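You operate a simulated robot arm through the tools that you are given. There is no shell and no other tool.

Carry out the task below with a simulated robot arm. There is one attempt and no reset: what you move stays moved.

## Task
Tip the clear beaker into the green; orange gasket into the square tin.
Fine: beaker back, tin lid shut. Set down upright: clear beaker. Where these are worked on the way, their far stop is far enough and under half their travel is too little: tin lid.

The check looks at the end state, three seconds after you hand in, the way a careful person would. Anything else that was tipped, shoved, dropped, spilled or broken makes it a failure. A push-on lid holds only when it is set on centred and level and pressed home; a screw cap is set on level and turned clockwise until tight.

## Robot
A 6-joint arm with a two-finger parallel gripper, fixed in place. Base frame: the origin is on the floor under the middle of its stand, x ahead of it, y to its left, z up; the work surface is at about z = 740. Lengths are in mm, angles in rad, forces in N, time in s.
With the tool pointing down near the work surface it reaches from about 580 to 940 mm from the base axis. Its first joint turns from -2.601 to 2.601 rad. Payload 3.43 kg.
Tool frame: the origin (TCP) lies between the finger pads and is the grasp point; the fingertips stand 34 mm ahead of it; z points along the fingers, y is the line along which they close. Largest opening 128 mm; finger width 24, thickness 12; the body of the gripper, 48 by 130 mm, starts 96 mm behind the TCP.
Orientation is that of the tool frame in the base frame, as a unit quaternion [w, x, y, z]. With the fingers straight down and closing along the base's y, the tool's x points along the base's -x, its y along +y and its z along -z.

## Interface
- The arm moves only by the tool step_arm. Its argument "plan" is a list that holds one entry, the list of rows, each a list of 7 numbers: the turn, a rotation vector about the tool's x, y, z in units of 180 degrees (1.0 is 180 degrees), then the shift along the tool's x, y, z in units of 400 mm (1.0 is 400 mm), then the gripper command, from -1 (fully open) to 1 (shut), values between in proportion. In form: [[[rx, ry, rz, tx, ty, tz, fingers], ...]]. A call has 1 to 20 rows; each row is the pose to reach, as a shift and turn from the pose commanded when the call began, along the tool's axes at that moment. A call with a number of a shift or a turn outside -1 to 1 is refused whole. Rows are played at 5 a second. More than 50 mm and 0.15 rad between two rows, or a gripper value outside its range, and nothing of the call is played. Where a pose cannot be reached the arm comes as near as it can. A force on the tool above 90 N (or 10 N above the force at the start of the call, whichever is more), or a blocked arm, ends the call early, and 0.2 s more pass. The fingers move at their own pace (about 108 mm/s each) and stop on an object; they squeeze with about 26 N. The grip force told is the motor's: it shows also when the fingers shut on nothing. Time passes only in rows, and 0.2 s behind the last, so rows that repeat a pose let the fingers close. The reply holds the time, the measured pose of the TCP, the force on the tool along the base axes, the opening and the grip force, in the units named above and with some noise, with the torque about the TCP (base axes, N m) and any sound that the robot's microphone picked up, and new pictures: "pictures" is both (left out), scene, wrist or none.
- Cameras (640 x 400 px; columns grow to the right, rows downward): "scene" is fixed at [221.7, 504.2, 1301]; the picture's right is [0.94, 0.34, 0.00], its down [0.20, -0.56, -0.80] and it looks along [-0.27, 0.76, -0.59] (base axes); focal length 214 px, centre (320, 200). "wrist" rides on the gripper at [76, -11, -160] in the tool frame; the picture's right is [0.15, 0.99, 0.00], its down [-0.88, 0.13, -0.46] and it looks along [-0.45, 0.07, 0.89] (tool axes); focal length 234 px, centre (320, 200). There is no depth. A picture from a camera that has moved, and an enlarged one, comes with that camera's place and axes in the base frame and with its lens. The place of the scene camera against the robot may be out by one fixed shift of up to 12 mm in any direction.
- lift_body(by): slides the trunk up (or, below 0, down) by that many mm; the arm rides with it, the base frame stays. It gives what a move gives, with no picture.
- zoom(camera, box): a new picture of the part [left, top, right, bottom] of that camera's present view, enlarged. The clock stands still meanwhile.
- job_done(): hands the job in; it is judged then, once.

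Nothing tells you positions but the pictures and the camera data. Unless the task says otherwise, let go and move clear before handing in.

The tools are called after "Request:" by a JSON object that holds its "fn" and its "kwargs". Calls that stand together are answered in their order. step_arm: Moves the arm, as the interface text tells. Its arguments: {"type":"object","properties":{"plan":{"type":"array","items":{"type":"array","items":{"type":"array","items":{"type":"number"}}}},"pictures":{"type":"string","enum":["both","scene","wrist","none"]}},"required":["plan"]} The other tools are called the same way: lift_body (by) moves the trunk up or down; zoom (camera, box) takes an enlarged picture of a part of a camera's view; job_done () hands the job in.

At the start:

```text
clock: 0.0
tcp_pos: [-74.5, 818.5, 1151.3]
orientation: [0.0, 0.001, 1.0, 0.0]
contact_force: [-0.4, -0.5, 0.0]
moment: [0.05, -0.02, -0.02]
gripper_width: 128.1
finger_force: 0.0
trunk travel left (down, up): [-600.0, 110.0]
```

scene: 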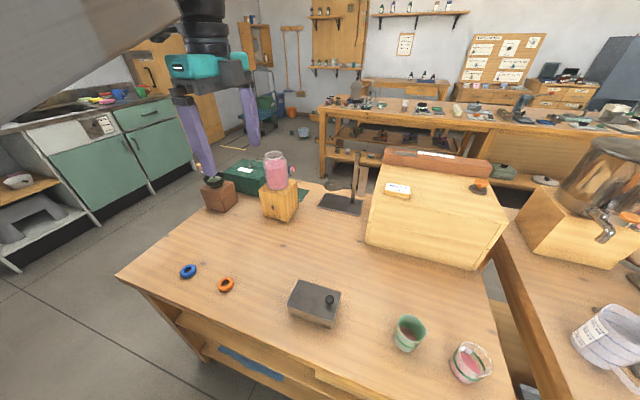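
wrist: 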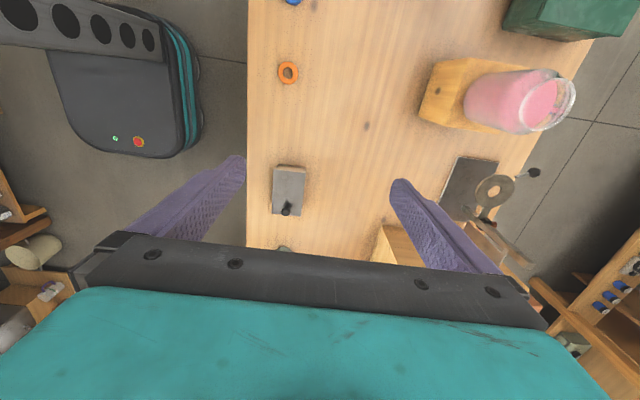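

I see a table with a blue and an orange gasket, a grey square tin with a sliding or hinged lid, a green beaker and a clear beaker holding pink liquid. I'll enlarge the pictures first to place them well.

Request:
{"fn": "zoom", "kwargs": {"camera": "scene", "box": [360, 290, 520, 390]}}

Request:
{"fn": "zoom", "kwargs": {"camera": "scene", "box": [260, 260, 380, 335]}}

Request:
{"fn": "zoom", "kwargs": {"camera": "scene", "box": [160, 245, 280, 320]}}

Request:
{"fn": "zoom", "kwargs": {"camera": "wrist", "box": [240, 40, 400, 260]}}

```text
4.00 times, centred on (440, 340) of scene
camera zoom: at [221.7, 504.2, 1301.0], right [0.94, 0.34, 0.0], down [0.2, -0.56, -0.8], along [-0.27, 0.76, -0.59], focal length 858 px, centre (-160, -360)
```

zoom: 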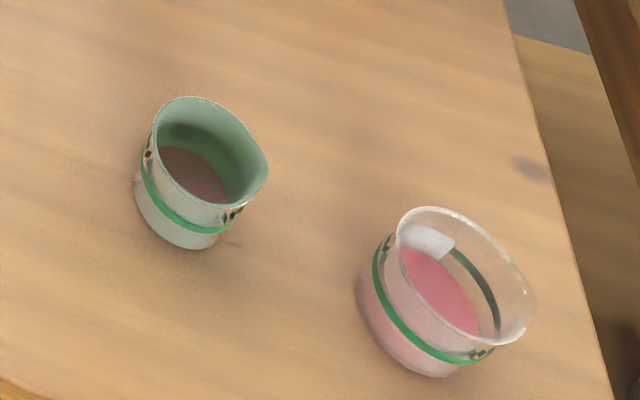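

```text
5.33 times, centred on (320, 298) of scene
camera zoom: at [221.7, 504.2, 1301.0], right [0.94, 0.34, 0.0], down [0.2, -0.56, -0.8], along [-0.27, 0.76, -0.59], focal length 1144 px, centre (320, -320)
```

zoom: 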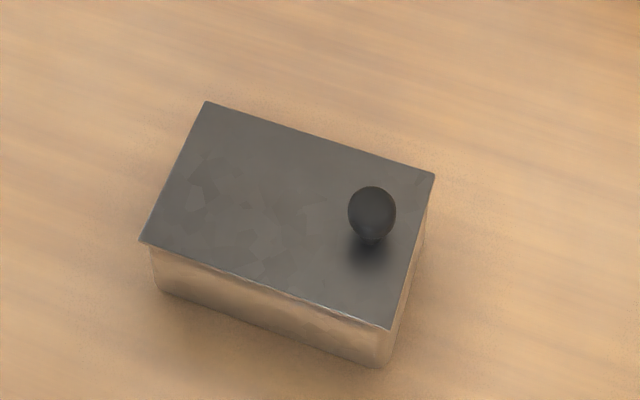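

```text
5.33 times, centred on (220, 282) of scene
camera zoom: at [221.7, 504.2, 1301.0], right [0.94, 0.34, 0.0], down [0.2, -0.56, -0.8], along [-0.27, 0.76, -0.59], focal length 1144 px, centre (853, -240)
```

zoom: 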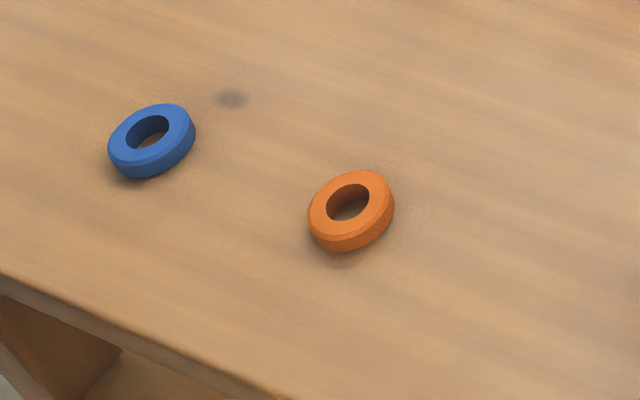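

```text
1.82 times, centred on (320, 150) of wrist
camera zoom: at [-152.3, 808.2, 1311.5], right [-0.15, 0.99, 0.0], down [0.88, 0.13, 0.46], along [0.45, 0.07, -0.89], focal length 426 px, centre (320, 291)
```

zoom: 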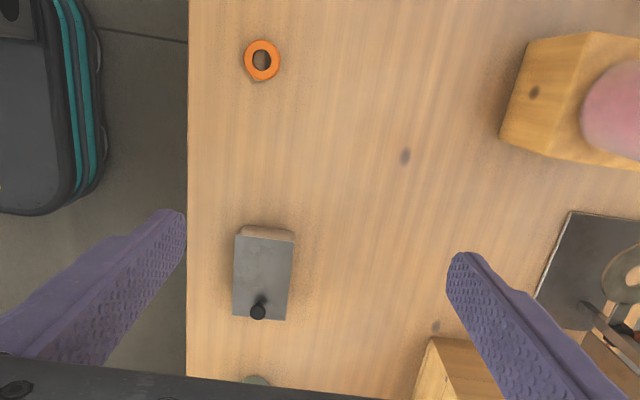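

The tin is around (113, 769) with its knob near its +x end. The beakers are around (342, 764) for the green and (458, 750) for the clear, and the orange gasket is around (-152, 742). I'll bring the arm over the tin to see what kind of lid it has.

Request:
{"fn": "step_arm", "kwargs": {"plan": [[[0, 0, 0, -0.056, -0.02, 0.084, -1], [0, 0, 0, -0.112, -0.04, 0.168, -1], [0, 0, 0, -0.168, -0.061, 0.252, -1], [0, 0, 0, -0.224, -0.081, 0.335, -1], [0, 0, 0, -0.28, -0.101, 0.419, -1], [0, 0, 0, -0.336, -0.121, 0.503, -1], [0, 0, 0, -0.336, -0.121, 0.503, -1]]], "pictures": "both"}}

```text
clock: 1.6
tcp_pos: [59.3, 768.8, 949.2]
orientation: [0.0, 0.001, 1.0, -0.001]
contact_force: [0.3, -0.9, 0.3]
moment: [-0.02, 0.04, 0.02]
gripper_width: 128.0
finger_force: 0.0
trunk travel left (down, up): [-600.0, 110.0]
camera wrist: at [-17.4, 759.8, 1110.6], right [-0.15, 0.99, 0.0], down [0.88, 0.13, 0.46], along [0.45, 0.07, -0.89], focal length 234 px, centre (320, 200)
```

scene: 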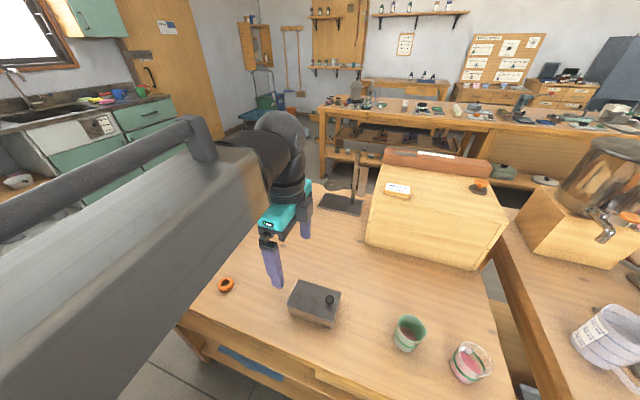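
wrist: 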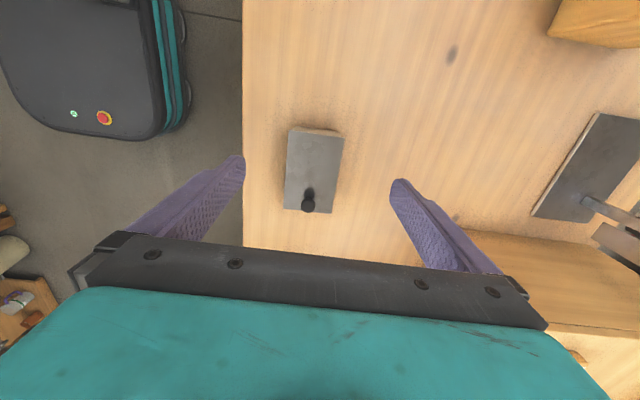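

The arm is over the tin now; I'll enlarge it to look for a hinge or rails.

Request:
{"fn": "zoom", "kwargs": {"camera": "wrist", "box": [264, 110, 364, 230]}}

Request:
{"fn": "zoom", "kwargs": {"camera": "scene", "box": [275, 270, 355, 335]}}

```text
3.33 times, centred on (314, 170) of wrist
camera zoom: at [-17.4, 759.8, 1110.6], right [-0.15, 0.99, 0.0], down [0.88, 0.13, 0.46], along [0.45, 0.07, -0.89], focal length 781 px, centre (340, 300)
```

zoom: 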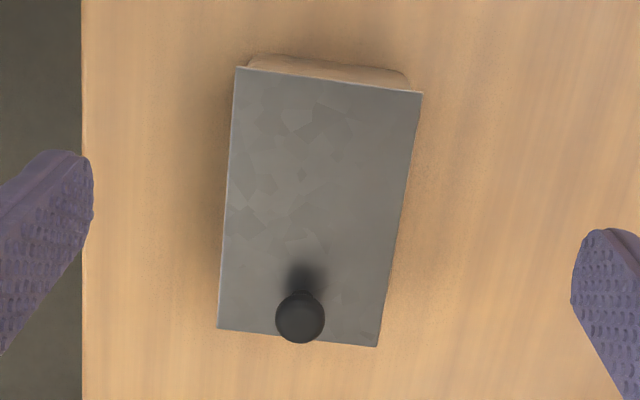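

```text
6.15 times, centred on (315, 302) of scene
camera zoom: at [221.7, 504.2, 1301.0], right [0.94, 0.34, 0.0], down [0.2, -0.56, -0.8], along [-0.27, 0.76, -0.59], focal length 1320 px, centre (351, -431)
```

zoom: 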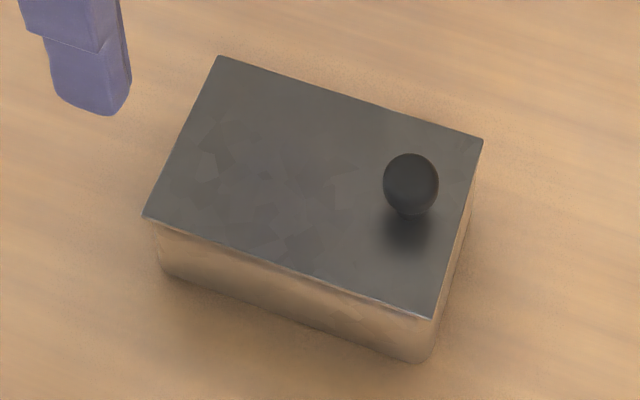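

The lid is a flat plate at about x 48–169, y 730–806, z≈787, with a ball knob at (148, 768). I can't tell yet whether it is hinged or slides. Next I'll look at the two beakers from nearby.

Request:
{"fn": "step_arm", "kwargs": {"plan": [[[0, 0, 0, -0.097, -0.0085, -0.011, -1], [0, 0, 0, -0.193, -0.017, -0.022, -1], [0, 0, 0, -0.29, -0.0255, -0.033, -1], [0, 0, 0, -0.387, -0.034, -0.044, -1], [0, 0, 0, -0.484, -0.0425, -0.055, -1], [0, 0, 0, -0.58, -0.051, -0.066, -1], [0, 0, 0, -0.677, -0.0595, -0.077, -1], [0, 0, 0, -0.677, -0.0595, -0.077, -1]]], "pictures": "both"}}

```text
clock: 3.4
tcp_pos: [331.5, 744.8, 982.1]
orientation: [-0.002, 0.0, 1.0, 0.001]
contact_force: [-0.2, 0.8, -0.2]
moment: [0.01, 0.02, -0.02]
gripper_width: 128.1
finger_force: 0.0
trunk travel left (down, up): [-600.0, 110.0]
camera wrist: at [254.2, 735.5, 1141.2], right [-0.15, 0.99, 0.0], down [0.88, 0.13, 0.46], along [0.45, 0.07, -0.89], focal length 234 px, centre (320, 200)
```

scene: 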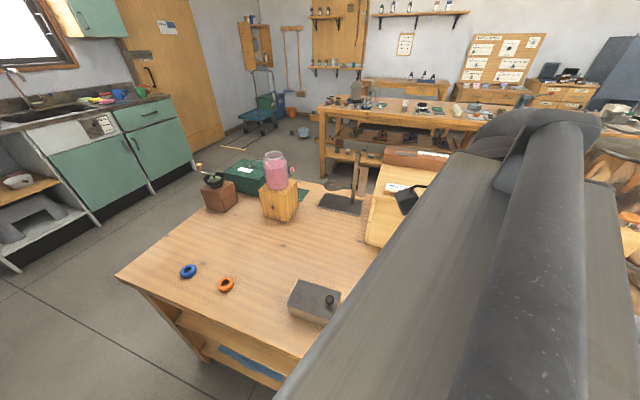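
wrist: 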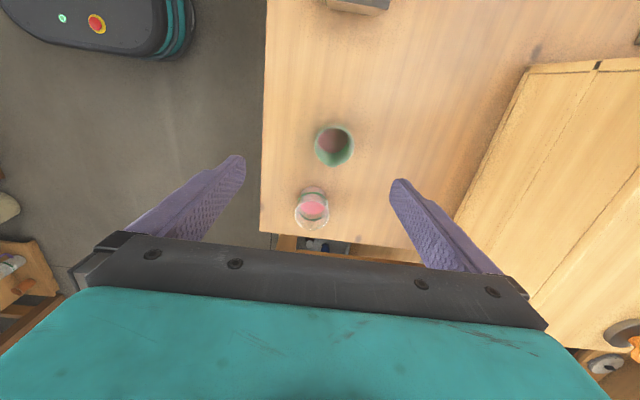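

Request:
{"fn": "zoom", "kwargs": {"camera": "wrist", "box": [256, 100, 400, 250]}}

```text
2.67 times, centred on (328, 175) of wrist
camera zoom: at [254.2, 735.5, 1141.2], right [-0.15, 0.99, 0.0], down [0.88, 0.13, 0.46], along [0.45, 0.07, -0.89], focal length 624 px, centre (299, 267)
```

zoom: 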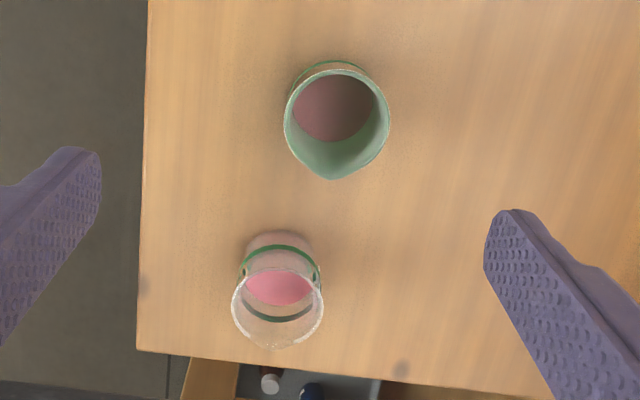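

Both beakers are about 56 mm across and 65 mm tall, the green at roughly (333, 767) and the clear at (454, 752). Both spouts face +x. I'll swing the gripper level, pointing +y, so that I can take the clear beaker from the side, and I'll try the tipping turn empty-handed first.

Request:
{"fn": "step_arm", "kwargs": {"plan": [[[-0.0241, 0.0241, 0.0241, -0.017, -0.0226, 0.0034, -1], [-0.0481, 0.0481, 0.0481, -0.0339, -0.0453, 0.0069, -1], [-0.0722, 0.0722, 0.0722, -0.0508, -0.0679, 0.0103, -1], [-0.0962, 0.0962, 0.0962, -0.0678, -0.0905, 0.0138, -1], [-0.1203, 0.1203, 0.1203, -0.0847, -0.1131, 0.0172, -1], [-0.1444, 0.1444, 0.1444, -0.1016, -0.1358, 0.0206, -1], [-0.1684, 0.1684, 0.1684, -0.1186, -0.1584, 0.0241, -1], [-0.1925, 0.1925, 0.1925, -0.1355, -0.181, 0.0275, -1], [-0.2165, 0.2165, 0.2165, -0.1524, -0.2036, 0.0309, -1], [-0.2406, 0.2406, 0.2406, -0.1694, -0.2263, 0.0344, -1], [-0.2646, 0.2646, 0.2646, -0.1863, -0.2489, 0.0378, -1], [-0.2887, 0.2887, 0.2887, -0.2033, -0.2715, 0.0413, -1], [-0.3128, 0.3128, 0.3128, -0.2202, -0.2941, 0.0447, -1], [-0.3368, 0.3368, 0.3368, -0.2371, -0.3168, 0.0481, -1], [-0.3609, 0.3609, 0.3609, -0.2541, -0.3394, 0.0516, -1], [-0.3849, 0.3849, 0.3849, -0.271, -0.362, 0.055, -1], [-0.3849, 0.3849, 0.3849, -0.271, -0.362, 0.055, -1]]], "pictures": "both"}}

```text
clock: 7.0
tcp_pos: [438.1, 600.4, 958.6]
orientation: [-0.5, 0.501, 0.498, 0.501]
contact_force: [0.3, 0.4, -0.9]
moment: [0.01, 0.0, 0.01]
gripper_width: 128.2
finger_force: 0.1
trunk travel left (down, up): [-600.0, 110.0]
camera wrist: at [425.7, 441.4, 1035.3], right [0.99, 0.0, 0.15], down [0.13, -0.46, -0.88], along [0.07, 0.89, -0.45], focal length 234 px, centre (320, 200)
```

scene: 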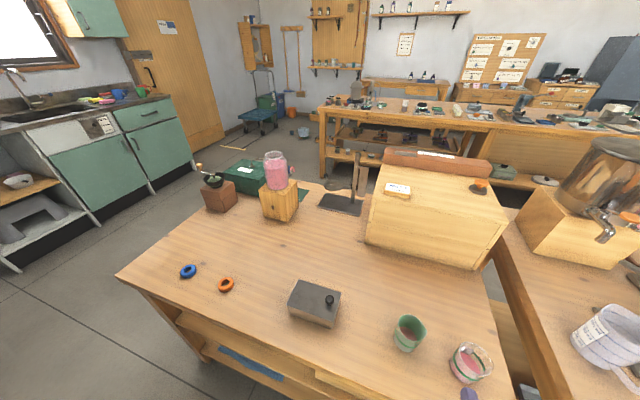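
wrist: 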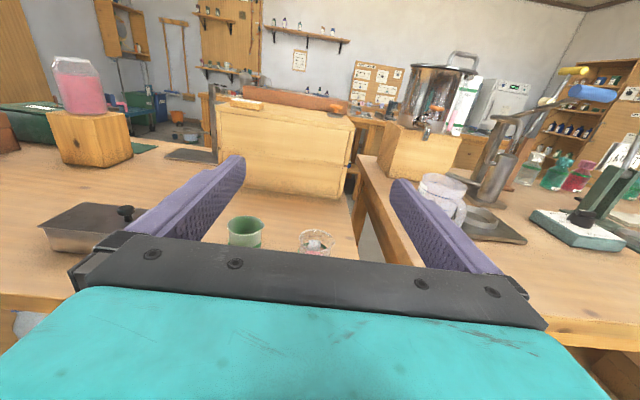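

The gripper is now level and pointing +y. I'll zoom on the tin and beakers from this side.

Request:
{"fn": "zoom", "kwargs": {"camera": "wrist", "box": [30, 190, 150, 265]}}

Request:
{"fn": "zoom", "kwargs": {"camera": "wrist", "box": [210, 190, 370, 270]}}

```text
5.33 times, centred on (90, 228) of wrist
camera zoom: at [425.7, 441.4, 1035.3], right [0.99, 0.0, 0.15], down [0.13, -0.46, -0.88], along [0.07, 0.89, -0.45], focal length 1249 px, centre (1547, 53)
```

zoom: 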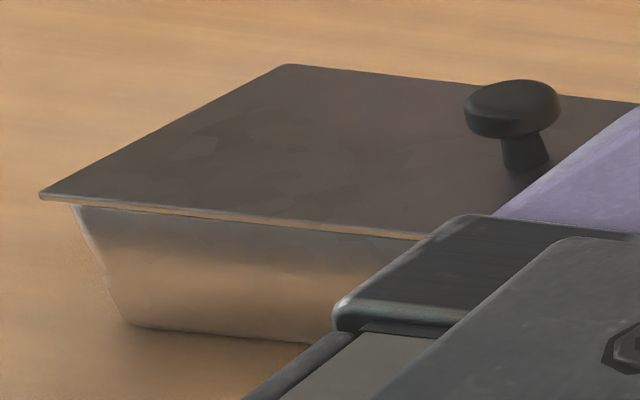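

```text
4.00 times, centred on (290, 230) of wrist
camera zoom: at [425.7, 441.4, 1035.3], right [0.99, 0.0, 0.15], down [0.13, -0.46, -0.88], along [0.07, 0.89, -0.45], focal length 937 px, centre (440, 80)
```

zoom: 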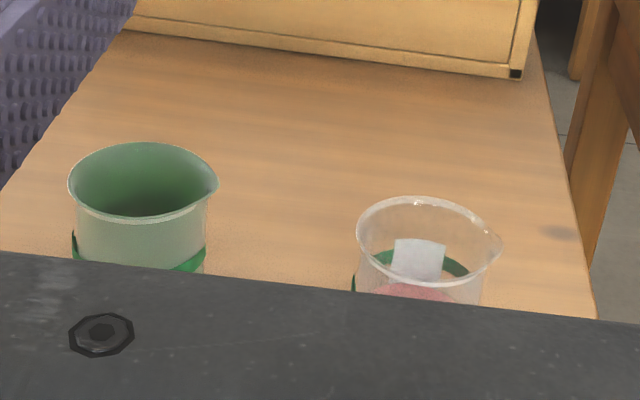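

Both rims sit at z≈805, with bodies about 54 mm wide. Now a dry run of the tipping turn toward +x about the tool axis, up to 126 degrees, to check that the wrist can reach it.

Request:
{"fn": "step_arm", "kwargs": {"plan": [[[0, 0, 0.045, 0, 0, 0, -1], [0, 0, 0.09, 0, 0, 0, -1], [0, 0, 0.135, 0, 0, 0, -1], [0, 0, 0.18, 0, 0, 0, -1], [0, 0, 0.225, 0, 0, 0, -1], [0, 0, 0.27, 0, 0, 0, -1], [0, 0, 0.315, 0, 0, 0, -1], [0, 0, 0.36, 0, 0, 0, -1], [0, 0, 0.405, 0, 0, 0, -1], [0, 0, 0.45, 0, 0, 0, -1], [0, 0, 0.495, 0, 0, 0, -1], [0, 0, 0.54, 0, 0, 0, -1], [0, 0, 0.585, 0, 0, 0, -1], [0, 0, 0.63, 0, 0, 0, -1], [0, 0, 0.675, 0, 0, 0, -1], [0, 0, 0.7, 0, 0, 0, -1], [0, 0, 0.7, 0, 0, 0, -1]]], "pictures": "none"}}

```text
clock: 10.6
tcp_pos: [396.4, 607.2, 902.0]
orientation: [0.704, -0.658, 0.199, 0.179]
contact_force: [0.6, 0.2, -0.3]
moment: [0.0, 0.03, -0.02]
gripper_width: 127.9
finger_force: 0.1
out of reach, approached as far as the arm can: row 14, 15, 16, 17
trunk travel left (down, up): [-600.0, 110.0]
```

Turning toward +x runs out of reach past about 105 degrees. I'll turn back and try the other way.

Request:
{"fn": "step_arm", "kwargs": {"plan": [[[0, 0, -0.045, 0, 0, 0, -1], [0, 0, -0.09, 0, 0, 0, -1], [0, 0, -0.135, 0, 0, 0, -1], [0, 0, -0.18, 0, 0, 0, -1], [0, 0, -0.225, 0, 0, 0, -1], [0, 0, -0.27, 0, 0, 0, -1], [0, 0, -0.315, 0, 0, 0, -1], [0, 0, -0.36, 0, 0, 0, -1], [0, 0, -0.405, 0, 0, 0, -1], [0, 0, -0.45, 0, 0, 0, -1], [0, 0, -0.495, 0, 0, 0, -1], [0, 0, -0.54, 0, 0, 0, -1], [0, 0, -0.585, 0, 0, 0, -1], [0, 0, -0.63, 0, 0, 0, -1], [0, 0, -0.675, 0, 0, 0, -1], [0, 0, -0.7, 0, 0, 0, -1], [0, 0, -0.7, 0, 0, 0, -1]]], "pictures": "none"}}

```text
clock: 14.2
tcp_pos: [396.2, 607.1, 902.4]
orientation: [-0.478, 0.476, 0.497, 0.546]
contact_force: [0.5, 0.4, 0.1]
moment: [-0.02, 0.03, -0.01]
gripper_width: 128.2
finger_force: 0.1
trunk travel left (down, up): [-600.0, 110.0]
```

The arm is back, slightly off. Now I'll try the turn toward -x.

Request:
{"fn": "step_arm", "kwargs": {"plan": [[[0, 0, -0.045, 0, 0, 0, -1], [0, 0, -0.09, 0, 0, 0, -1], [0, 0, -0.135, 0, 0, 0, -1], [0, 0, -0.18, 0, 0, 0, -1], [0, 0, -0.225, 0, 0, 0, -1], [0, 0, -0.27, 0, 0, 0, -1], [0, 0, -0.315, 0, 0, 0, -1], [0, 0, -0.36, 0, 0, 0, -1], [0, 0, -0.405, 0, 0, 0, -1], [0, 0, -0.45, 0, 0, 0, -1], [0, 0, -0.495, 0, 0, 0, -1], [0, 0, -0.54, 0, 0, 0, -1], [0, 0, -0.585, 0, 0, 0, -1], [0, 0, -0.63, 0, 0, 0, -1], [0, 0, -0.675, 0, 0, 0, -1], [0, 0, -0.7, 0, 0, 0, -1], [0, 0, -0.7, 0, 0, 0, -1]]], "pictures": "none"}}

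```text
clock: 17.8
tcp_pos: [396.1, 607.7, 902.5]
orientation: [0.269, -0.227, 0.65, 0.673]
contact_force: [0.1, 0.8, -0.5]
moment: [0.01, 0.03, 0.02]
gripper_width: 128.1
finger_force: 0.1
trunk travel left (down, up): [-600.0, 110.0]
```

Tipping toward -x works over the full range, so I'll pour that way, starting from the +x side of the green beaker. I'm turning back upright now.

Request:
{"fn": "step_arm", "kwargs": {"plan": [[[0, 0, 0.045, 0, 0, 0, -1], [0, 0, 0.09, 0, 0, 0, -1], [0, 0, 0.135, 0, 0, 0, -1], [0, 0, 0.18, 0, 0, 0, -1], [0, 0, 0.225, 0, 0, 0, -1], [0, 0, 0.27, 0, 0, 0, -1], [0, 0, 0.315, 0, 0, 0, -1], [0, 0, 0.36, 0, 0, 0, -1], [0, 0, 0.405, 0, 0, 0, -1], [0, 0, 0.45, 0, 0, 0, -1], [0, 0, 0.495, 0, 0, 0, -1], [0, 0, 0.54, 0, 0, 0, -1], [0, 0, 0.585, 0, 0, 0, -1], [0, 0, 0.63, 0, 0, 0, -1], [0, 0, 0.675, 0, 0, 0, -1], [0, 0, 0.7, 0, 0, 0, -1], [0, 0, 0.7, 0, 0, 0, -1]]], "pictures": "none"}}

```text
clock: 21.4
tcp_pos: [395.1, 607.2, 903.3]
orientation: [-0.479, 0.477, 0.496, 0.546]
contact_force: [0.1, 0.0, 0.0]
moment: [0.02, 0.0, -0.01]
gripper_width: 128.1
finger_force: 0.0
trunk travel left (down, up): [-600.0, 110.0]
```

The arm is upright again. I'll level the tool exactly and move in front of the clear beaker.

Request:
{"fn": "step_arm", "kwargs": {"plan": [[[0.005, -0.0054, 0.0094, -0.049, 0.045, 0.004, -0.35], [0.01, -0.0108, 0.0189, -0.097, 0.09, 0.008, -0.35], [0.015, -0.0162, 0.0283, -0.146, 0.135, 0.012, -0.35], [0.015, -0.0162, 0.0283, -0.146, 0.135, 0.012, -0.35], [0.015, -0.0162, 0.0283, -0.146, 0.135, 0.012, -0.35]]], "pictures": "both"}}

```text
clock: 22.6
tcp_pos: [455.1, 612.6, 850.3]
orientation: [0.501, -0.5, -0.5, -0.499]
contact_force: [0.4, 0.3, -0.1]
moment: [-0.04, -0.01, 0.03]
gripper_width: 86.4
finger_force: 0.1
trunk travel left (down, up): [-600.0, 110.0]
camera wrist: at [443.3, 453.8, 926.3], right [0.99, 0.0, 0.14], down [0.13, -0.46, -0.88], along [0.06, 0.89, -0.45], focal length 234 px, centre (320, 200)
```

scene: 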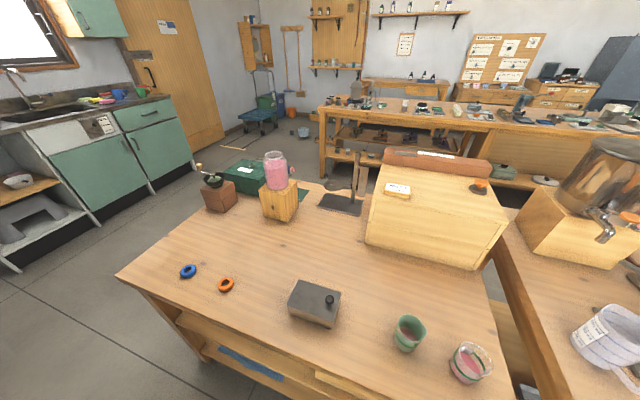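
wrist: 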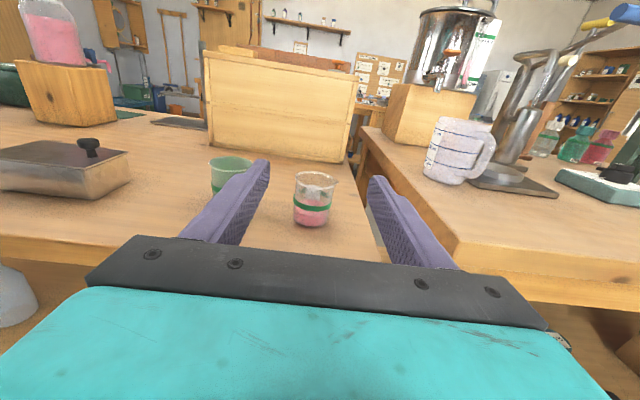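

The clear beaker is between the open fingers' line of approach. I'll zoom to get its centre line and fill.

Request:
{"fn": "zoom", "kwargs": {"camera": "wrist", "box": [200, 140, 360, 240]}}

Request:
{"fn": "zoom", "kwargs": {"camera": "wrist", "box": [0, 120, 140, 210]}}

```text
4.00 times, centred on (280, 190) of wrist
camera zoom: at [443.3, 453.8, 926.3], right [0.99, 0.0, 0.14], down [0.13, -0.46, -0.88], along [0.06, 0.89, -0.45], focal length 937 px, centre (480, 240)
```

zoom: 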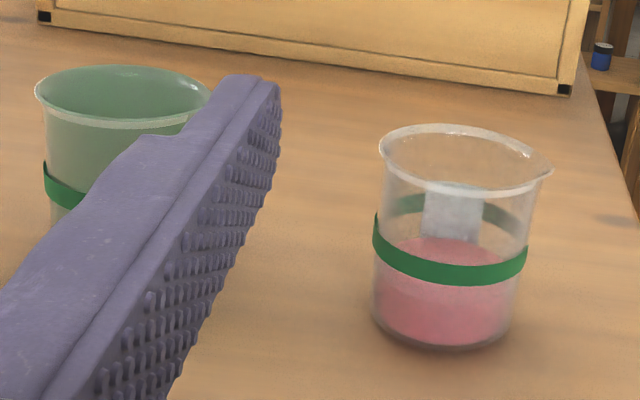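

```text
4.44 times, centred on (70, 165) of wrist
camera zoom: at [443.3, 453.8, 926.3], right [0.99, 0.0, 0.14], down [0.13, -0.46, -0.88], along [0.06, 0.89, -0.45], focal length 1041 px, centre (1431, 356)
```

zoom: 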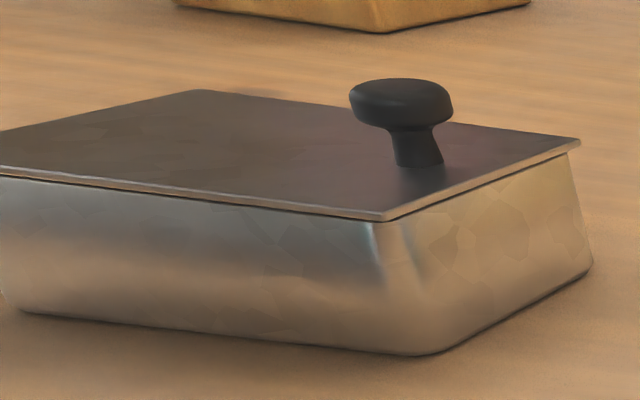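

The clear beaker's axis is at about (454.5, 752.4). I'll lower to grip height and slide forward around it with the fingers open.

Request:
{"fn": "step_arm", "kwargs": {"plan": [[[0, 0, 0, -0.0955, 0, 0, -0.35], [0, 0, 0, -0.19, -0.0015, 0, -0.35], [0, 0, 0, -0.19, -0.0015, 0.09, -0.35], [0, 0, 0, -0.19, -0.0015, 0.18, -0.35], [0, 0, 0, -0.19, -0.0015, 0.26, -0.35], [0, 0, 0, -0.19, -0.0015, 0.32, -0.35], [0, 0, 0, -0.19, -0.0015, 0.35, -0.35], [0, 0, 0, -0.19, -0.0015, 0.35, -0.35]]], "pictures": "both"}}

```text
clock: 24.4
tcp_pos: [454.4, 751.5, 773.2]
orientation: [0.501, -0.501, -0.5, -0.499]
contact_force: [-7.7, -42.5, -5.6]
moment: [-0.83, 0.21, -0.06]
gripper_width: 86.3
finger_force: 0.0
trunk travel left (down, up): [-600.0, 110.0]
camera wrist: at [442.4, 591.1, 850.5], right [0.99, 0.0, 0.14], down [0.13, -0.46, -0.88], along [0.07, 0.89, -0.45], focal length 234 px, centre (320, 200)
```

scene: 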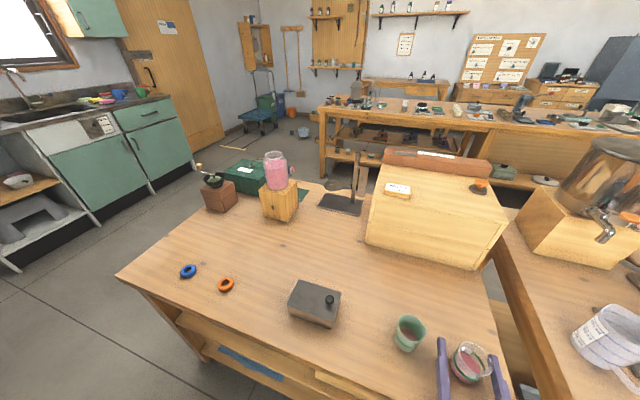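
wrist: 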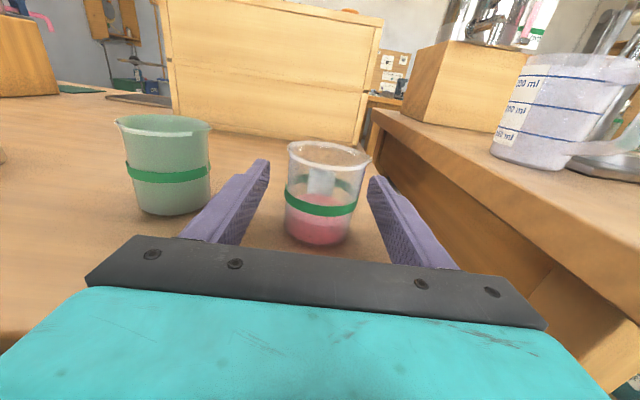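

I'm feeling about 42 N of push-back along y, so something behind the fingers is touching, most likely the table's edge. The pads are long enough to hold the beaker nearer their tips, so I'll back off a little.

Request:
{"fn": "step_arm", "kwargs": {"plan": [[[0, 0, 0, 0, 0, -0.012, -0.35], [0, 0, 0, 0, 0, -0.025, -0.35], [0, 0, 0, 0, 0, -0.025, -0.35]]], "pictures": "none"}}

Request:
{"fn": "zoom", "kwargs": {"camera": "scene", "box": [380, 300, 540, 400]}}

```text
clock: 25.2
tcp_pos: [453.1, 743.5, 774.3]
orientation: [0.501, -0.5, -0.499, -0.5]
contact_force: [0.5, -0.1, -0.2]
moment: [-0.01, 0.0, 0.04]
gripper_width: 86.7
finger_force: 0.1
trunk travel left (down, up): [-600.0, 110.0]
```

```text
4.00 times, centred on (460, 350) of scene
camera zoom: at [221.7, 504.2, 1301.0], right [0.94, 0.34, 0.0], down [0.2, -0.56, -0.8], along [-0.27, 0.76, -0.59], focal length 858 px, centre (-240, -400)
```

zoom: 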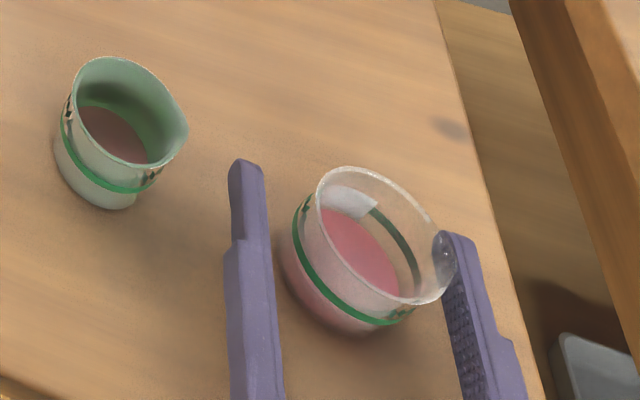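

Contact is gone. The beaker stands between the fingers, so I'll close on it.

Request:
{"fn": "step_arm", "kwargs": {"plan": [[[0, 0, 0, 0, 0.003, 0, -0.2], [0, 0, 0, 0, 0.003, 0, 0.05], [0, 0, 0, 0, 0.003, 0, 0.2], [0, 0, 0, 0, 0.003, 0, 1], [0, 0, 0, 0, 0.003, 0, 1], [0, 0, 0, 0, 0.003, 0, 1]]], "pictures": "wrist"}}

```text
clock: 26.6
tcp_pos: [456.1, 743.1, 774.5]
orientation: [0.501, -0.5, -0.499, -0.499]
contact_force: [0.8, 0.2, 1.1]
moment: [-0.01, -0.04, 0.01]
gripper_width: 53.8
finger_force: 26.0
trunk travel left (down, up): [-600.0, 110.0]
camera wrist: at [443.7, 583.7, 850.7], right [0.99, 0.0, 0.14], down [0.13, -0.46, -0.88], along [0.07, 0.89, -0.45], focal length 234 px, centre (320, 200)
```

wrist: 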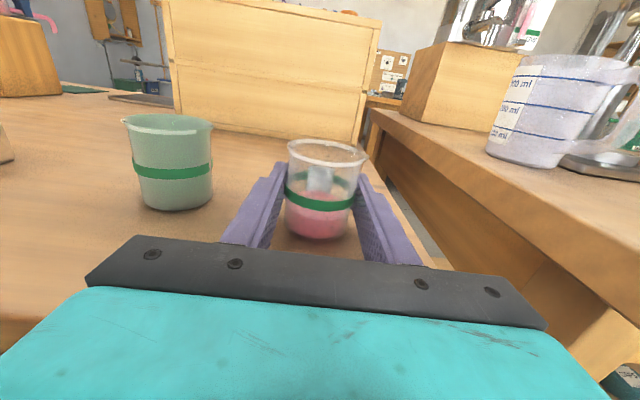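

The beaker is held (53.8 mm). I'll lift it straight up and bring it beside the green beaker, still upright.

Request:
{"fn": "step_arm", "kwargs": {"plan": [[[0, 0, 0, 0.02, 0, 0, 1], [0, 0, 0, 0.06, 0, 0, 1], [0, 0, 0, 0.11, 0, 0, 1], [0, 0, 0, 0.16, 0, 0, 1], [0, 0, 0, 0.21, 0, 0, 1], [0, 0, 0, 0.26, 0, 0, 1], [0, 0, 0, 0.29, 0, 0, 1], [0, 0, 0, 0.29, -0.02, 0.005, 1], [0, 0, 0, 0.29, -0.06, 0.013, 1], [0, 0, 0, 0.29, -0.1, 0.022, 1], [0, 0, 0, 0.29, -0.14, 0.03, 1], [0, 0, 0, 0.29, -0.165, 0.035, 1], [0, 0, 0, 0.29, -0.175, 0.0375, 1], [0, 0, 0, 0.29, -0.175, 0.0375, 1]]], "pictures": "both"}}

```text
clock: 29.6
tcp_pos: [385.3, 757.0, 890.6]
orientation: [-0.501, 0.501, 0.499, 0.499]
contact_force: [1.0, 0.2, -1.2]
moment: [0.01, 0.04, -0.03]
gripper_width: 53.6
finger_force: 25.7
trunk travel left (down, up): [-600.0, 110.0]
camera wrist: at [373.6, 598.4, 966.8], right [0.99, 0.0, 0.14], down [0.13, -0.46, -0.88], along [0.07, 0.89, -0.45], focal length 234 px, centre (320, 200)
```

scene: 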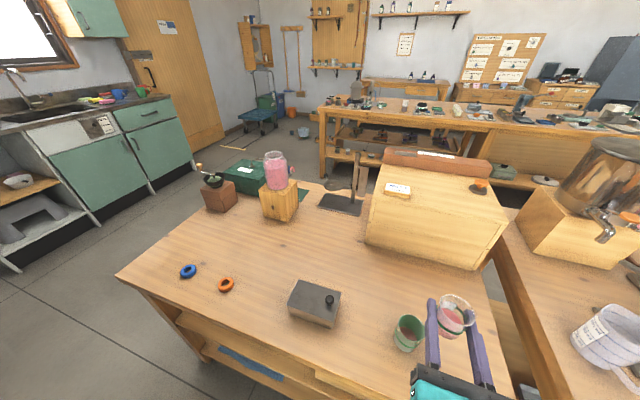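
wrist: 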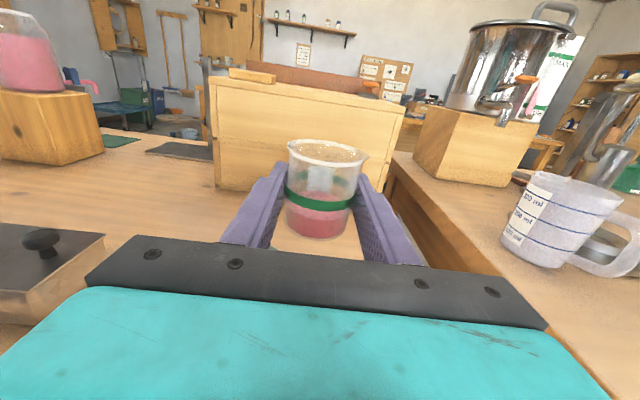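

The clear beaker is upright beside and above the green one. I'll tip it slowly toward -x, keeping its lip over the green opening, to 60 degrees first.

Request:
{"fn": "step_arm", "kwargs": {"plan": [[[0, 0, -0.0444, -0.0115, 0, 0.001, 1], [0, 0, -0.0889, -0.0265, 0, 0.001, 1], [0, 0, -0.1333, -0.044, 0, 0.001, 1], [0, 0, -0.1778, -0.0615, 0, 0.001, 1], [0, 0, -0.2222, -0.0765, -0.001, 0.001, 1], [0, 0, -0.2361, -0.079, -0.001, 0.001, 1], [0, 0, -0.25, -0.0815, -0.001, 0.001, 1], [0, 0, -0.2639, -0.084, -0.001, 0.001, 1], [0, 0, -0.2778, -0.0865, -0.001, 0.001, 1], [0, 0, -0.2917, -0.0865, -0.001, 0.001, 1], [0, 0, -0.3056, -0.0865, -0.0015, 0.001, 1], [0, 0, -0.3194, -0.0865, -0.002, 0.001, 1], [0, 0, -0.3333, -0.0865, -0.003, 0.001, 1], [0, 0, -0.3333, -0.0865, -0.003, 0.001, 1]]], "pictures": "both"}}

```text
clock: 32.6
tcp_pos: [384.2, 758.2, 856.3]
orientation: [-0.184, 0.183, 0.683, 0.683]
contact_force: [0.1, 0.4, -0.3]
moment: [-0.02, 0.01, 0.02]
gripper_width: 53.5
finger_force: 25.9
trunk travel left (down, up): [-600.0, 110.0]
camera wrist: at [312.6, 598.9, 884.9], right [0.37, 0.0, 0.93], down [0.83, -0.46, -0.33], along [0.42, 0.89, -0.17], focal length 234 px, centre (320, 200)
```

scene: 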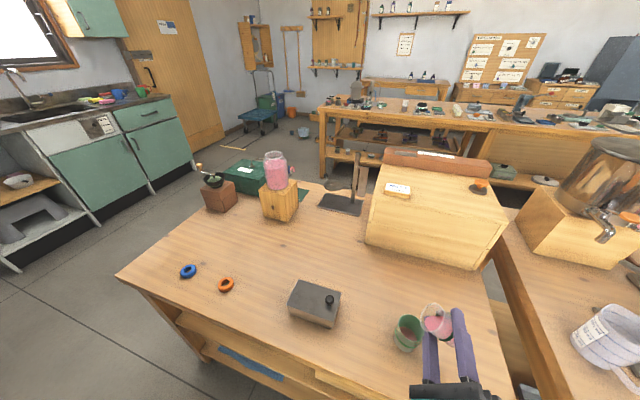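
wrist: 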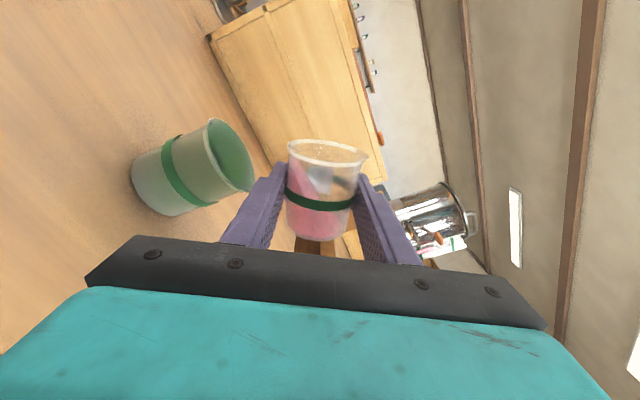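

Request:
{"fn": "zoom", "kwargs": {"camera": "wrist", "box": [120, 100, 400, 260]}}

Request:
{"fn": "zoom", "kwargs": {"camera": "scene", "box": [360, 280, 500, 370]}}

```text
2.29 times, centred on (260, 180) of wrist
camera zoom: at [312.6, 598.9, 884.9], right [0.37, 0.0, 0.93], down [0.83, -0.46, -0.33], along [0.42, 0.89, -0.17], focal length 535 px, centre (457, 246)
```

zoom: 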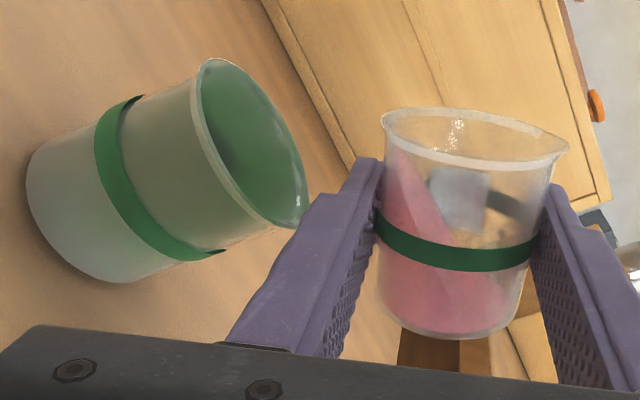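

```text
4.44 times, centred on (430, 325) of scene
camera zoom: at [221.7, 504.2, 1301.0], right [0.94, 0.34, 0.0], down [0.2, -0.56, -0.8], along [-0.27, 0.76, -0.59], focal length 953 px, centre (-169, -356)
```

zoom: 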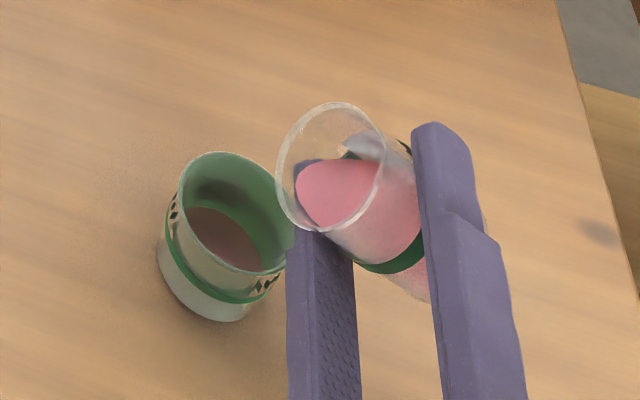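

The lip is at about (342, 767, 848), above the green opening (x 306–358, rim z 805), and the liquid is near the lip. I'll continue tipping slowly to 80 degrees.

Request:
{"fn": "step_arm", "kwargs": {"plan": [[[0, 0, -0.0111, 0.0022, -0.0013, 0, 1], [0, 0, -0.0222, 0.003, -0.0018, 0, 1], [0, 0, -0.0333, 0.0041, -0.0024, 0, 1], [0, 0, -0.0444, 0.0052, -0.003, 0, 1], [0, 0, -0.0556, 0.0063, -0.0036, 0, 1], [0, 0, -0.0667, 0.0076, -0.0044, 0, 1], [0, 0, -0.0778, 0.0091, -0.0053, 0, 1], [0, 0, -0.0889, 0.0106, -0.0061, 0, 1], [0, 0, -0.1, 0.0121, -0.007, 0, 1], [0, 0, -0.1111, 0.0139, -0.008, 0, 1], [0, 0, -0.1111, 0.0139, -0.008, 0, 1], [0, 0, -0.1111, 0.0139, -0.008, 0, 1]]], "pictures": "both"}}

Request:
{"fn": "zoom", "kwargs": {"camera": "scene", "box": [360, 280, 500, 370]}}

Request:
{"fn": "zoom", "kwargs": {"camera": "wrist", "box": [120, 100, 400, 260]}}

```text
clock: 35.2
tcp_pos: [378.9, 757.7, 855.7]
orientation: [-0.062, 0.063, 0.704, 0.705]
contact_force: [0.6, -0.1, -0.8]
moment: [0.01, 0.01, 0.02]
gripper_width: 53.6
finger_force: 25.9
trunk travel left (down, up): [-600.0, 110.0]
camera wrist: at [300.7, 599.0, 858.8], right [0.03, 0.0, 1.0], down [0.89, -0.46, -0.03], along [0.46, 0.89, -0.01], focal length 234 px, centre (320, 200)
```

scene: 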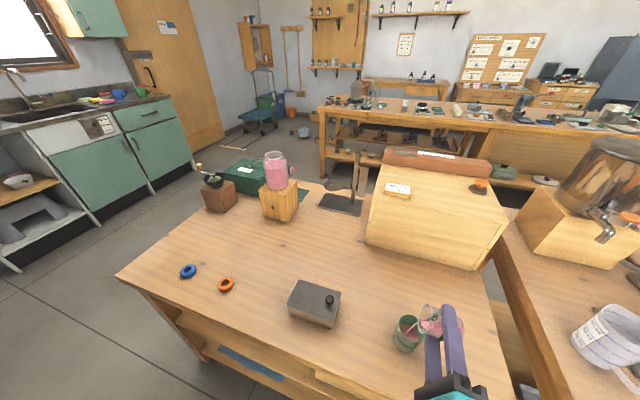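
wrist: 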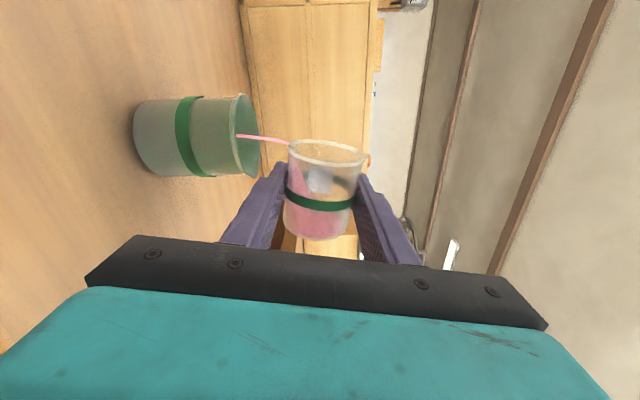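

```text
4.44 times, centred on (430, 325) of scene
camera zoom: at [221.7, 504.2, 1301.0], right [0.94, 0.34, 0.0], down [0.2, -0.56, -0.8], along [-0.27, 0.76, -0.59], focal length 953 px, centre (-169, -356)
```

zoom: 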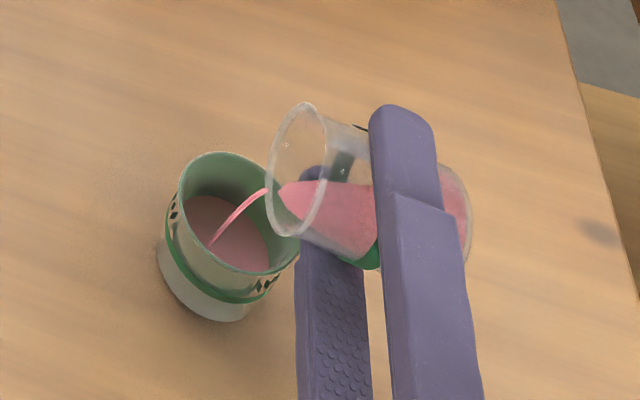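

```text
2.29 times, centred on (260, 180) of wrist
camera zoom: at [300.7, 599.0, 858.8], right [0.03, 0.0, 1.0], down [0.89, -0.46, -0.03], along [0.46, 0.89, -0.01], focal length 535 px, centre (457, 246)
```

zoom: 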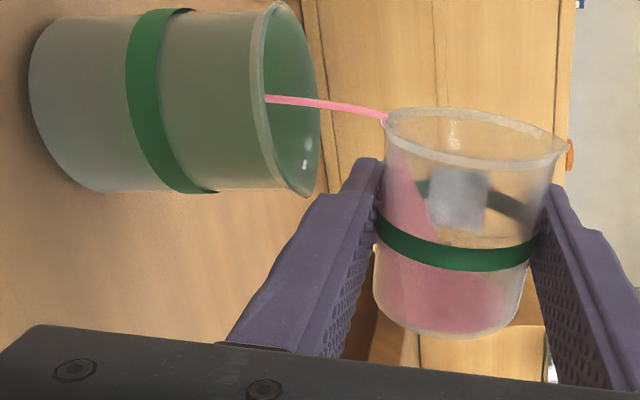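

A thin stream is running cleanly into the green beaker. I'll hold this tilt a moment, then go on slowly.

Request:
{"fn": "step_arm", "kwargs": {"plan": [[[0, 0, 0, 0, 0, 0, 1], [0, 0, 0, 0, 0, 0, 1], [0, 0, 0, 0, 0, 0, 1], [0, 0, 0, 0, 0, 0, 1], [0, 0, 0, 0, 0, 0, 1], [0, 0, 0, 0, 0, 0, 1], [0, 0, 0, 0, 0, 0, 1], [0, 0, 0, 0, 0, 0, 1], [0, 0, 0, 0, 0, 0, 1], [0, 0, 0, 0, 0, 0, 1]]], "pictures": "none"}}

Request:
{"fn": "zoom", "kwargs": {"camera": "scene", "box": [360, 280, 500, 370]}}

Request:
{"fn": "zoom", "kwargs": {"camera": "wrist", "box": [120, 100, 400, 260]}}

```text
clock: 37.4
tcp_pos: [378.5, 758.1, 856.3]
orientation: [-0.063, 0.063, 0.704, 0.704]
contact_force: [0.1, 0.5, -0.2]
moment: [-0.02, 0.01, 0.03]
gripper_width: 53.4
finger_force: 25.7
trunk travel left (down, up): [-600.0, 110.0]
```

```text
4.44 times, centred on (430, 325) of scene
camera zoom: at [221.7, 504.2, 1301.0], right [0.94, 0.34, 0.0], down [0.2, -0.56, -0.8], along [-0.27, 0.76, -0.59], focal length 953 px, centre (-169, -356)
```

zoom: 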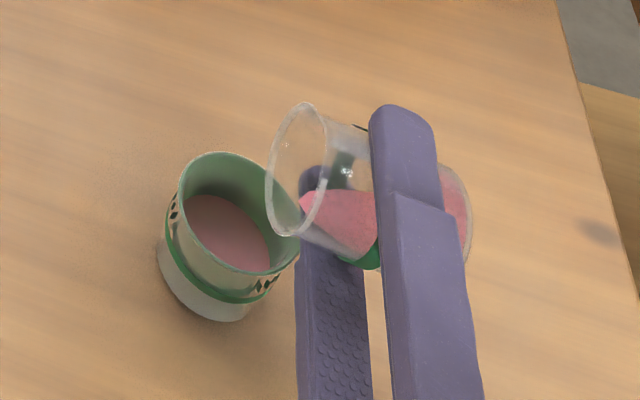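

```text
2.29 times, centred on (260, 180) of wrist
camera zoom: at [300.8, 599.0, 858.8], right [0.03, 0.0, 1.0], down [0.89, -0.46, -0.03], along [0.46, 0.89, -0.01], focal length 535 px, centre (457, 246)
```

zoom: 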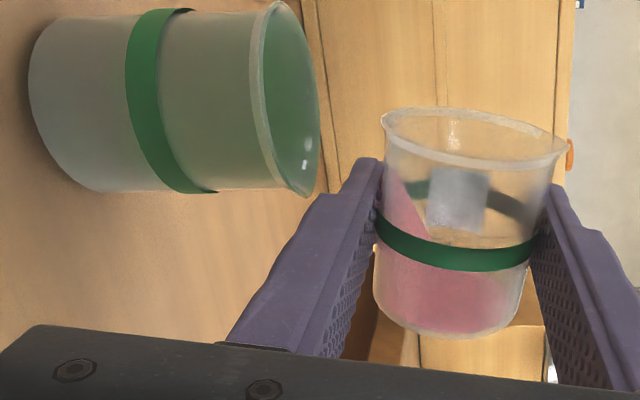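

The stream paused at this tilt with liquid still left inside. I'll go on to 100 degrees at about 5 degrees per second, keeping the lip in place.

Request:
{"fn": "step_arm", "kwargs": {"plan": [[[0, 0, -0.0056, 0.0016, -0.0003, 0, 1], [0, 0, -0.0111, 0.0032, -0.0006, 0, 1], [0, 0, -0.0167, 0.0043, -0.0008, 0, 1], [0, 0, -0.0222, 0.0054, -0.001, 0, 1], [0, 0, -0.0278, 0.0065, -0.0011, 0, 1], [0, 0, -0.0333, 0.0076, -0.0013, 0, 1], [0, 0, -0.0389, 0.0088, -0.0015, 0, 1], [0, 0, -0.0444, 0.0101, -0.0018, 0, 1], [0, 0, -0.05, 0.0114, -0.002, 0, 1], [0, 0, -0.0556, 0.0128, -0.0023, 0, 1], [0, 0, -0.0611, 0.0143, -0.0025, 0, 1], [0, 0, -0.0667, 0.0158, -0.0028, 0, 1], [0, 0, -0.0722, 0.0172, -0.003, 0, 1], [0, 0, -0.0778, 0.0187, -0.0033, 0, 1], [0, 0, -0.0833, 0.0203, -0.0036, 0, 1], [0, 0, -0.0889, 0.0219, -0.0039, 0, 1], [0, 0, -0.0944, 0.0236, -0.0042, 0, 1], [0, 0, -0.1, 0.0254, -0.0045, 0, 1], [0, 0, -0.1056, 0.0271, -0.0048, 0, 1], [0, 0, -0.1111, 0.0288, -0.0051, 0, 1]]], "pictures": "none"}}

Request:
{"fn": "zoom", "kwargs": {"camera": "scene", "box": [360, 280, 500, 370]}}

Request:
{"fn": "zoom", "kwargs": {"camera": "wrist", "box": [120, 80, 400, 240]}}

```text
clock: 41.6
tcp_pos: [366.9, 757.8, 856.4]
orientation: [0.06, -0.06, 0.704, 0.705]
contact_force: [-0.3, 0.6, 0.4]
moment: [0.01, 0.0, 0.0]
gripper_width: 53.5
finger_force: 26.0
trunk travel left (down, up): [-600.0, 110.0]
```

```text
4.44 times, centred on (430, 325) of scene
camera zoom: at [221.7, 504.2, 1301.0], right [0.94, 0.34, 0.0], down [0.2, -0.56, -0.8], along [-0.27, 0.76, -0.59], focal length 953 px, centre (-169, -356)
```

zoom: 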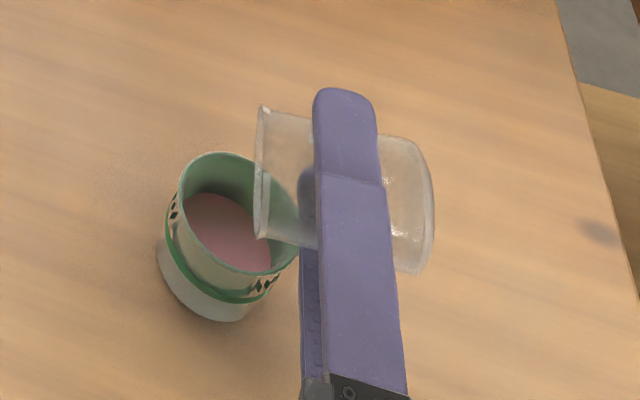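

```text
2.29 times, centred on (260, 160) of wrist
camera zoom: at [292.6, 599.1, 832.7], right [-0.31, 0.0, 0.95], down [0.85, -0.46, 0.28], along [0.43, 0.89, 0.14], focal length 535 px, centre (457, 291)
```

zoom: 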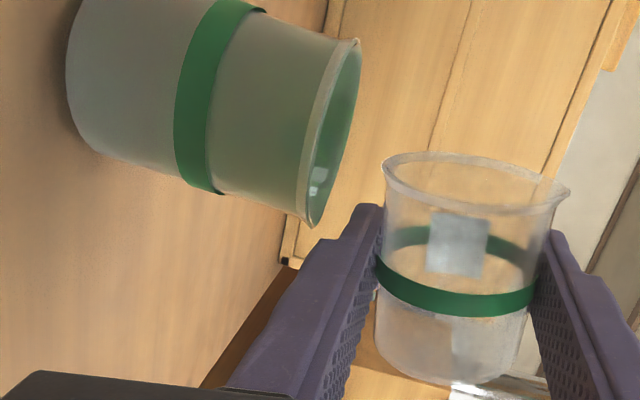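

The clear beaker looks empty and the green took it all with nothing on the table. I'll tip slightly further for the last drops.

Request:
{"fn": "step_arm", "kwargs": {"plan": [[[0, 0, -0.0185, 0.0053, 0.0009, 0, 1], [0, 0, -0.037, 0.0106, 0.0018, 0, 1], [0, 0, -0.0556, 0.0158, 0.0028, 0, 1], [0, 0, -0.0556, 0.0158, 0.0028, 0, 1], [0, 0, -0.0556, 0.0158, 0.0028, 0, 1], [0, 0, -0.0556, 0.0158, 0.0028, 0, 1]]], "pictures": "none"}}

Request:
{"fn": "zoom", "kwargs": {"camera": "scene", "box": [360, 280, 500, 370]}}

Request:
{"fn": "zoom", "kwargs": {"camera": "wrist", "box": [120, 80, 400, 240]}}

```text
clock: 43.0
tcp_pos: [359.7, 757.5, 856.5]
orientation: [0.122, -0.122, 0.696, 0.697]
contact_force: [-0.6, 0.3, -0.9]
moment: [-0.02, -0.02, 0.02]
gripper_width: 53.7
finger_force: 26.3
trunk travel left (down, up): [-600.0, 110.0]
```

```text
4.44 times, centred on (430, 325) of scene
camera zoom: at [221.7, 504.2, 1301.0], right [0.94, 0.34, 0.0], down [0.2, -0.56, -0.8], along [-0.27, 0.76, -0.59], focal length 953 px, centre (-169, -356)
```

zoom: 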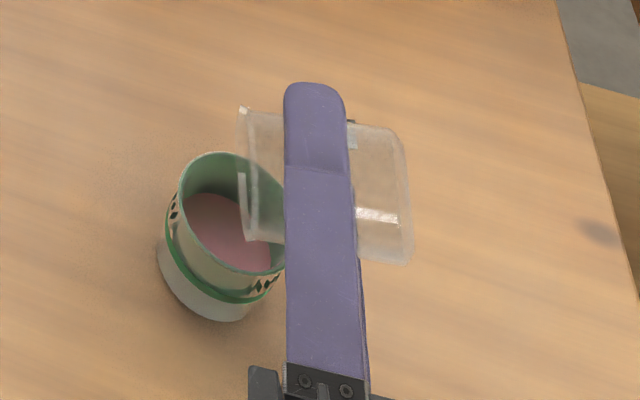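

```text
2.29 times, centred on (260, 160) of wrist
camera zoom: at [291.6, 598.9, 820.5], right [-0.47, 0.0, 0.88], down [0.78, -0.46, 0.42], along [0.4, 0.89, 0.22], focal length 535 px, centre (457, 291)
```

zoom: 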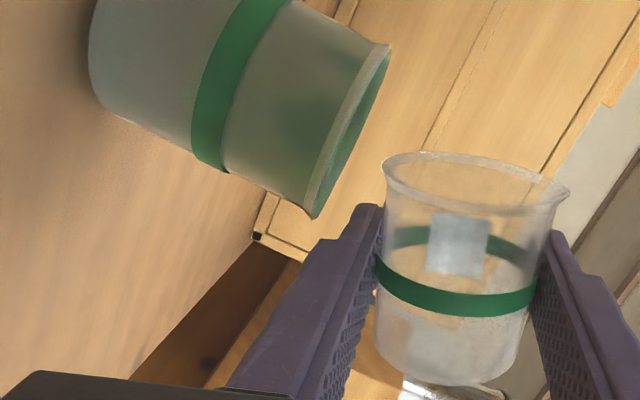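

The clear beaker is empty. I'll raise it and turn it upright again, clear of the green.

Request:
{"fn": "step_arm", "kwargs": {"plan": [[[0, 0, 0, -0.0155, 0.0316, 0, 1], [0, 0, 0.0278, -0.0377, 0.0634, 0, 1], [0, 0, 0.0694, -0.0477, 0.0731, 0, 1], [0, 0, 0.1111, -0.0534, 0.071, 0, 1], [0, 0, 0.1528, -0.0591, 0.0689, 0, 1], [0, 0, 0.1944, -0.0648, 0.0669, 0, 1], [0, 0, 0.2361, -0.0705, 0.0648, 0, 1], [0, 0, 0.2778, -0.0762, 0.0627, 0, 1], [0, 0, 0.3194, -0.0819, 0.0606, 0, 1], [0, 0, 0.3611, -0.0877, 0.0585, 0, 1], [0, 0, 0.4028, -0.0934, 0.0565, 0, 1], [0, 0, 0.4444, -0.0991, 0.0544, 0, 1], [0, 0, 0.4861, -0.1048, 0.0523, 0, 1], [0, 0, 0.5278, -0.1105, 0.0502, 0, 1], [0, 0, 0.5694, -0.1162, 0.0481, 0, 1], [0, 0, 0.6111, -0.1219, 0.0461, 0, 1], [0, 0, 0.6111, -0.1219, 0.0461, 0, 1]]], "pictures": "none"}}

```text
clock: 46.6
tcp_pos: [399.6, 757.8, 889.0]
orientation: [0.501, -0.501, -0.499, -0.499]
contact_force: [0.4, 0.0, -0.7]
moment: [-0.03, -0.01, 0.03]
gripper_width: 53.6
finger_force: 26.0
trunk travel left (down, up): [-600.0, 110.0]
```

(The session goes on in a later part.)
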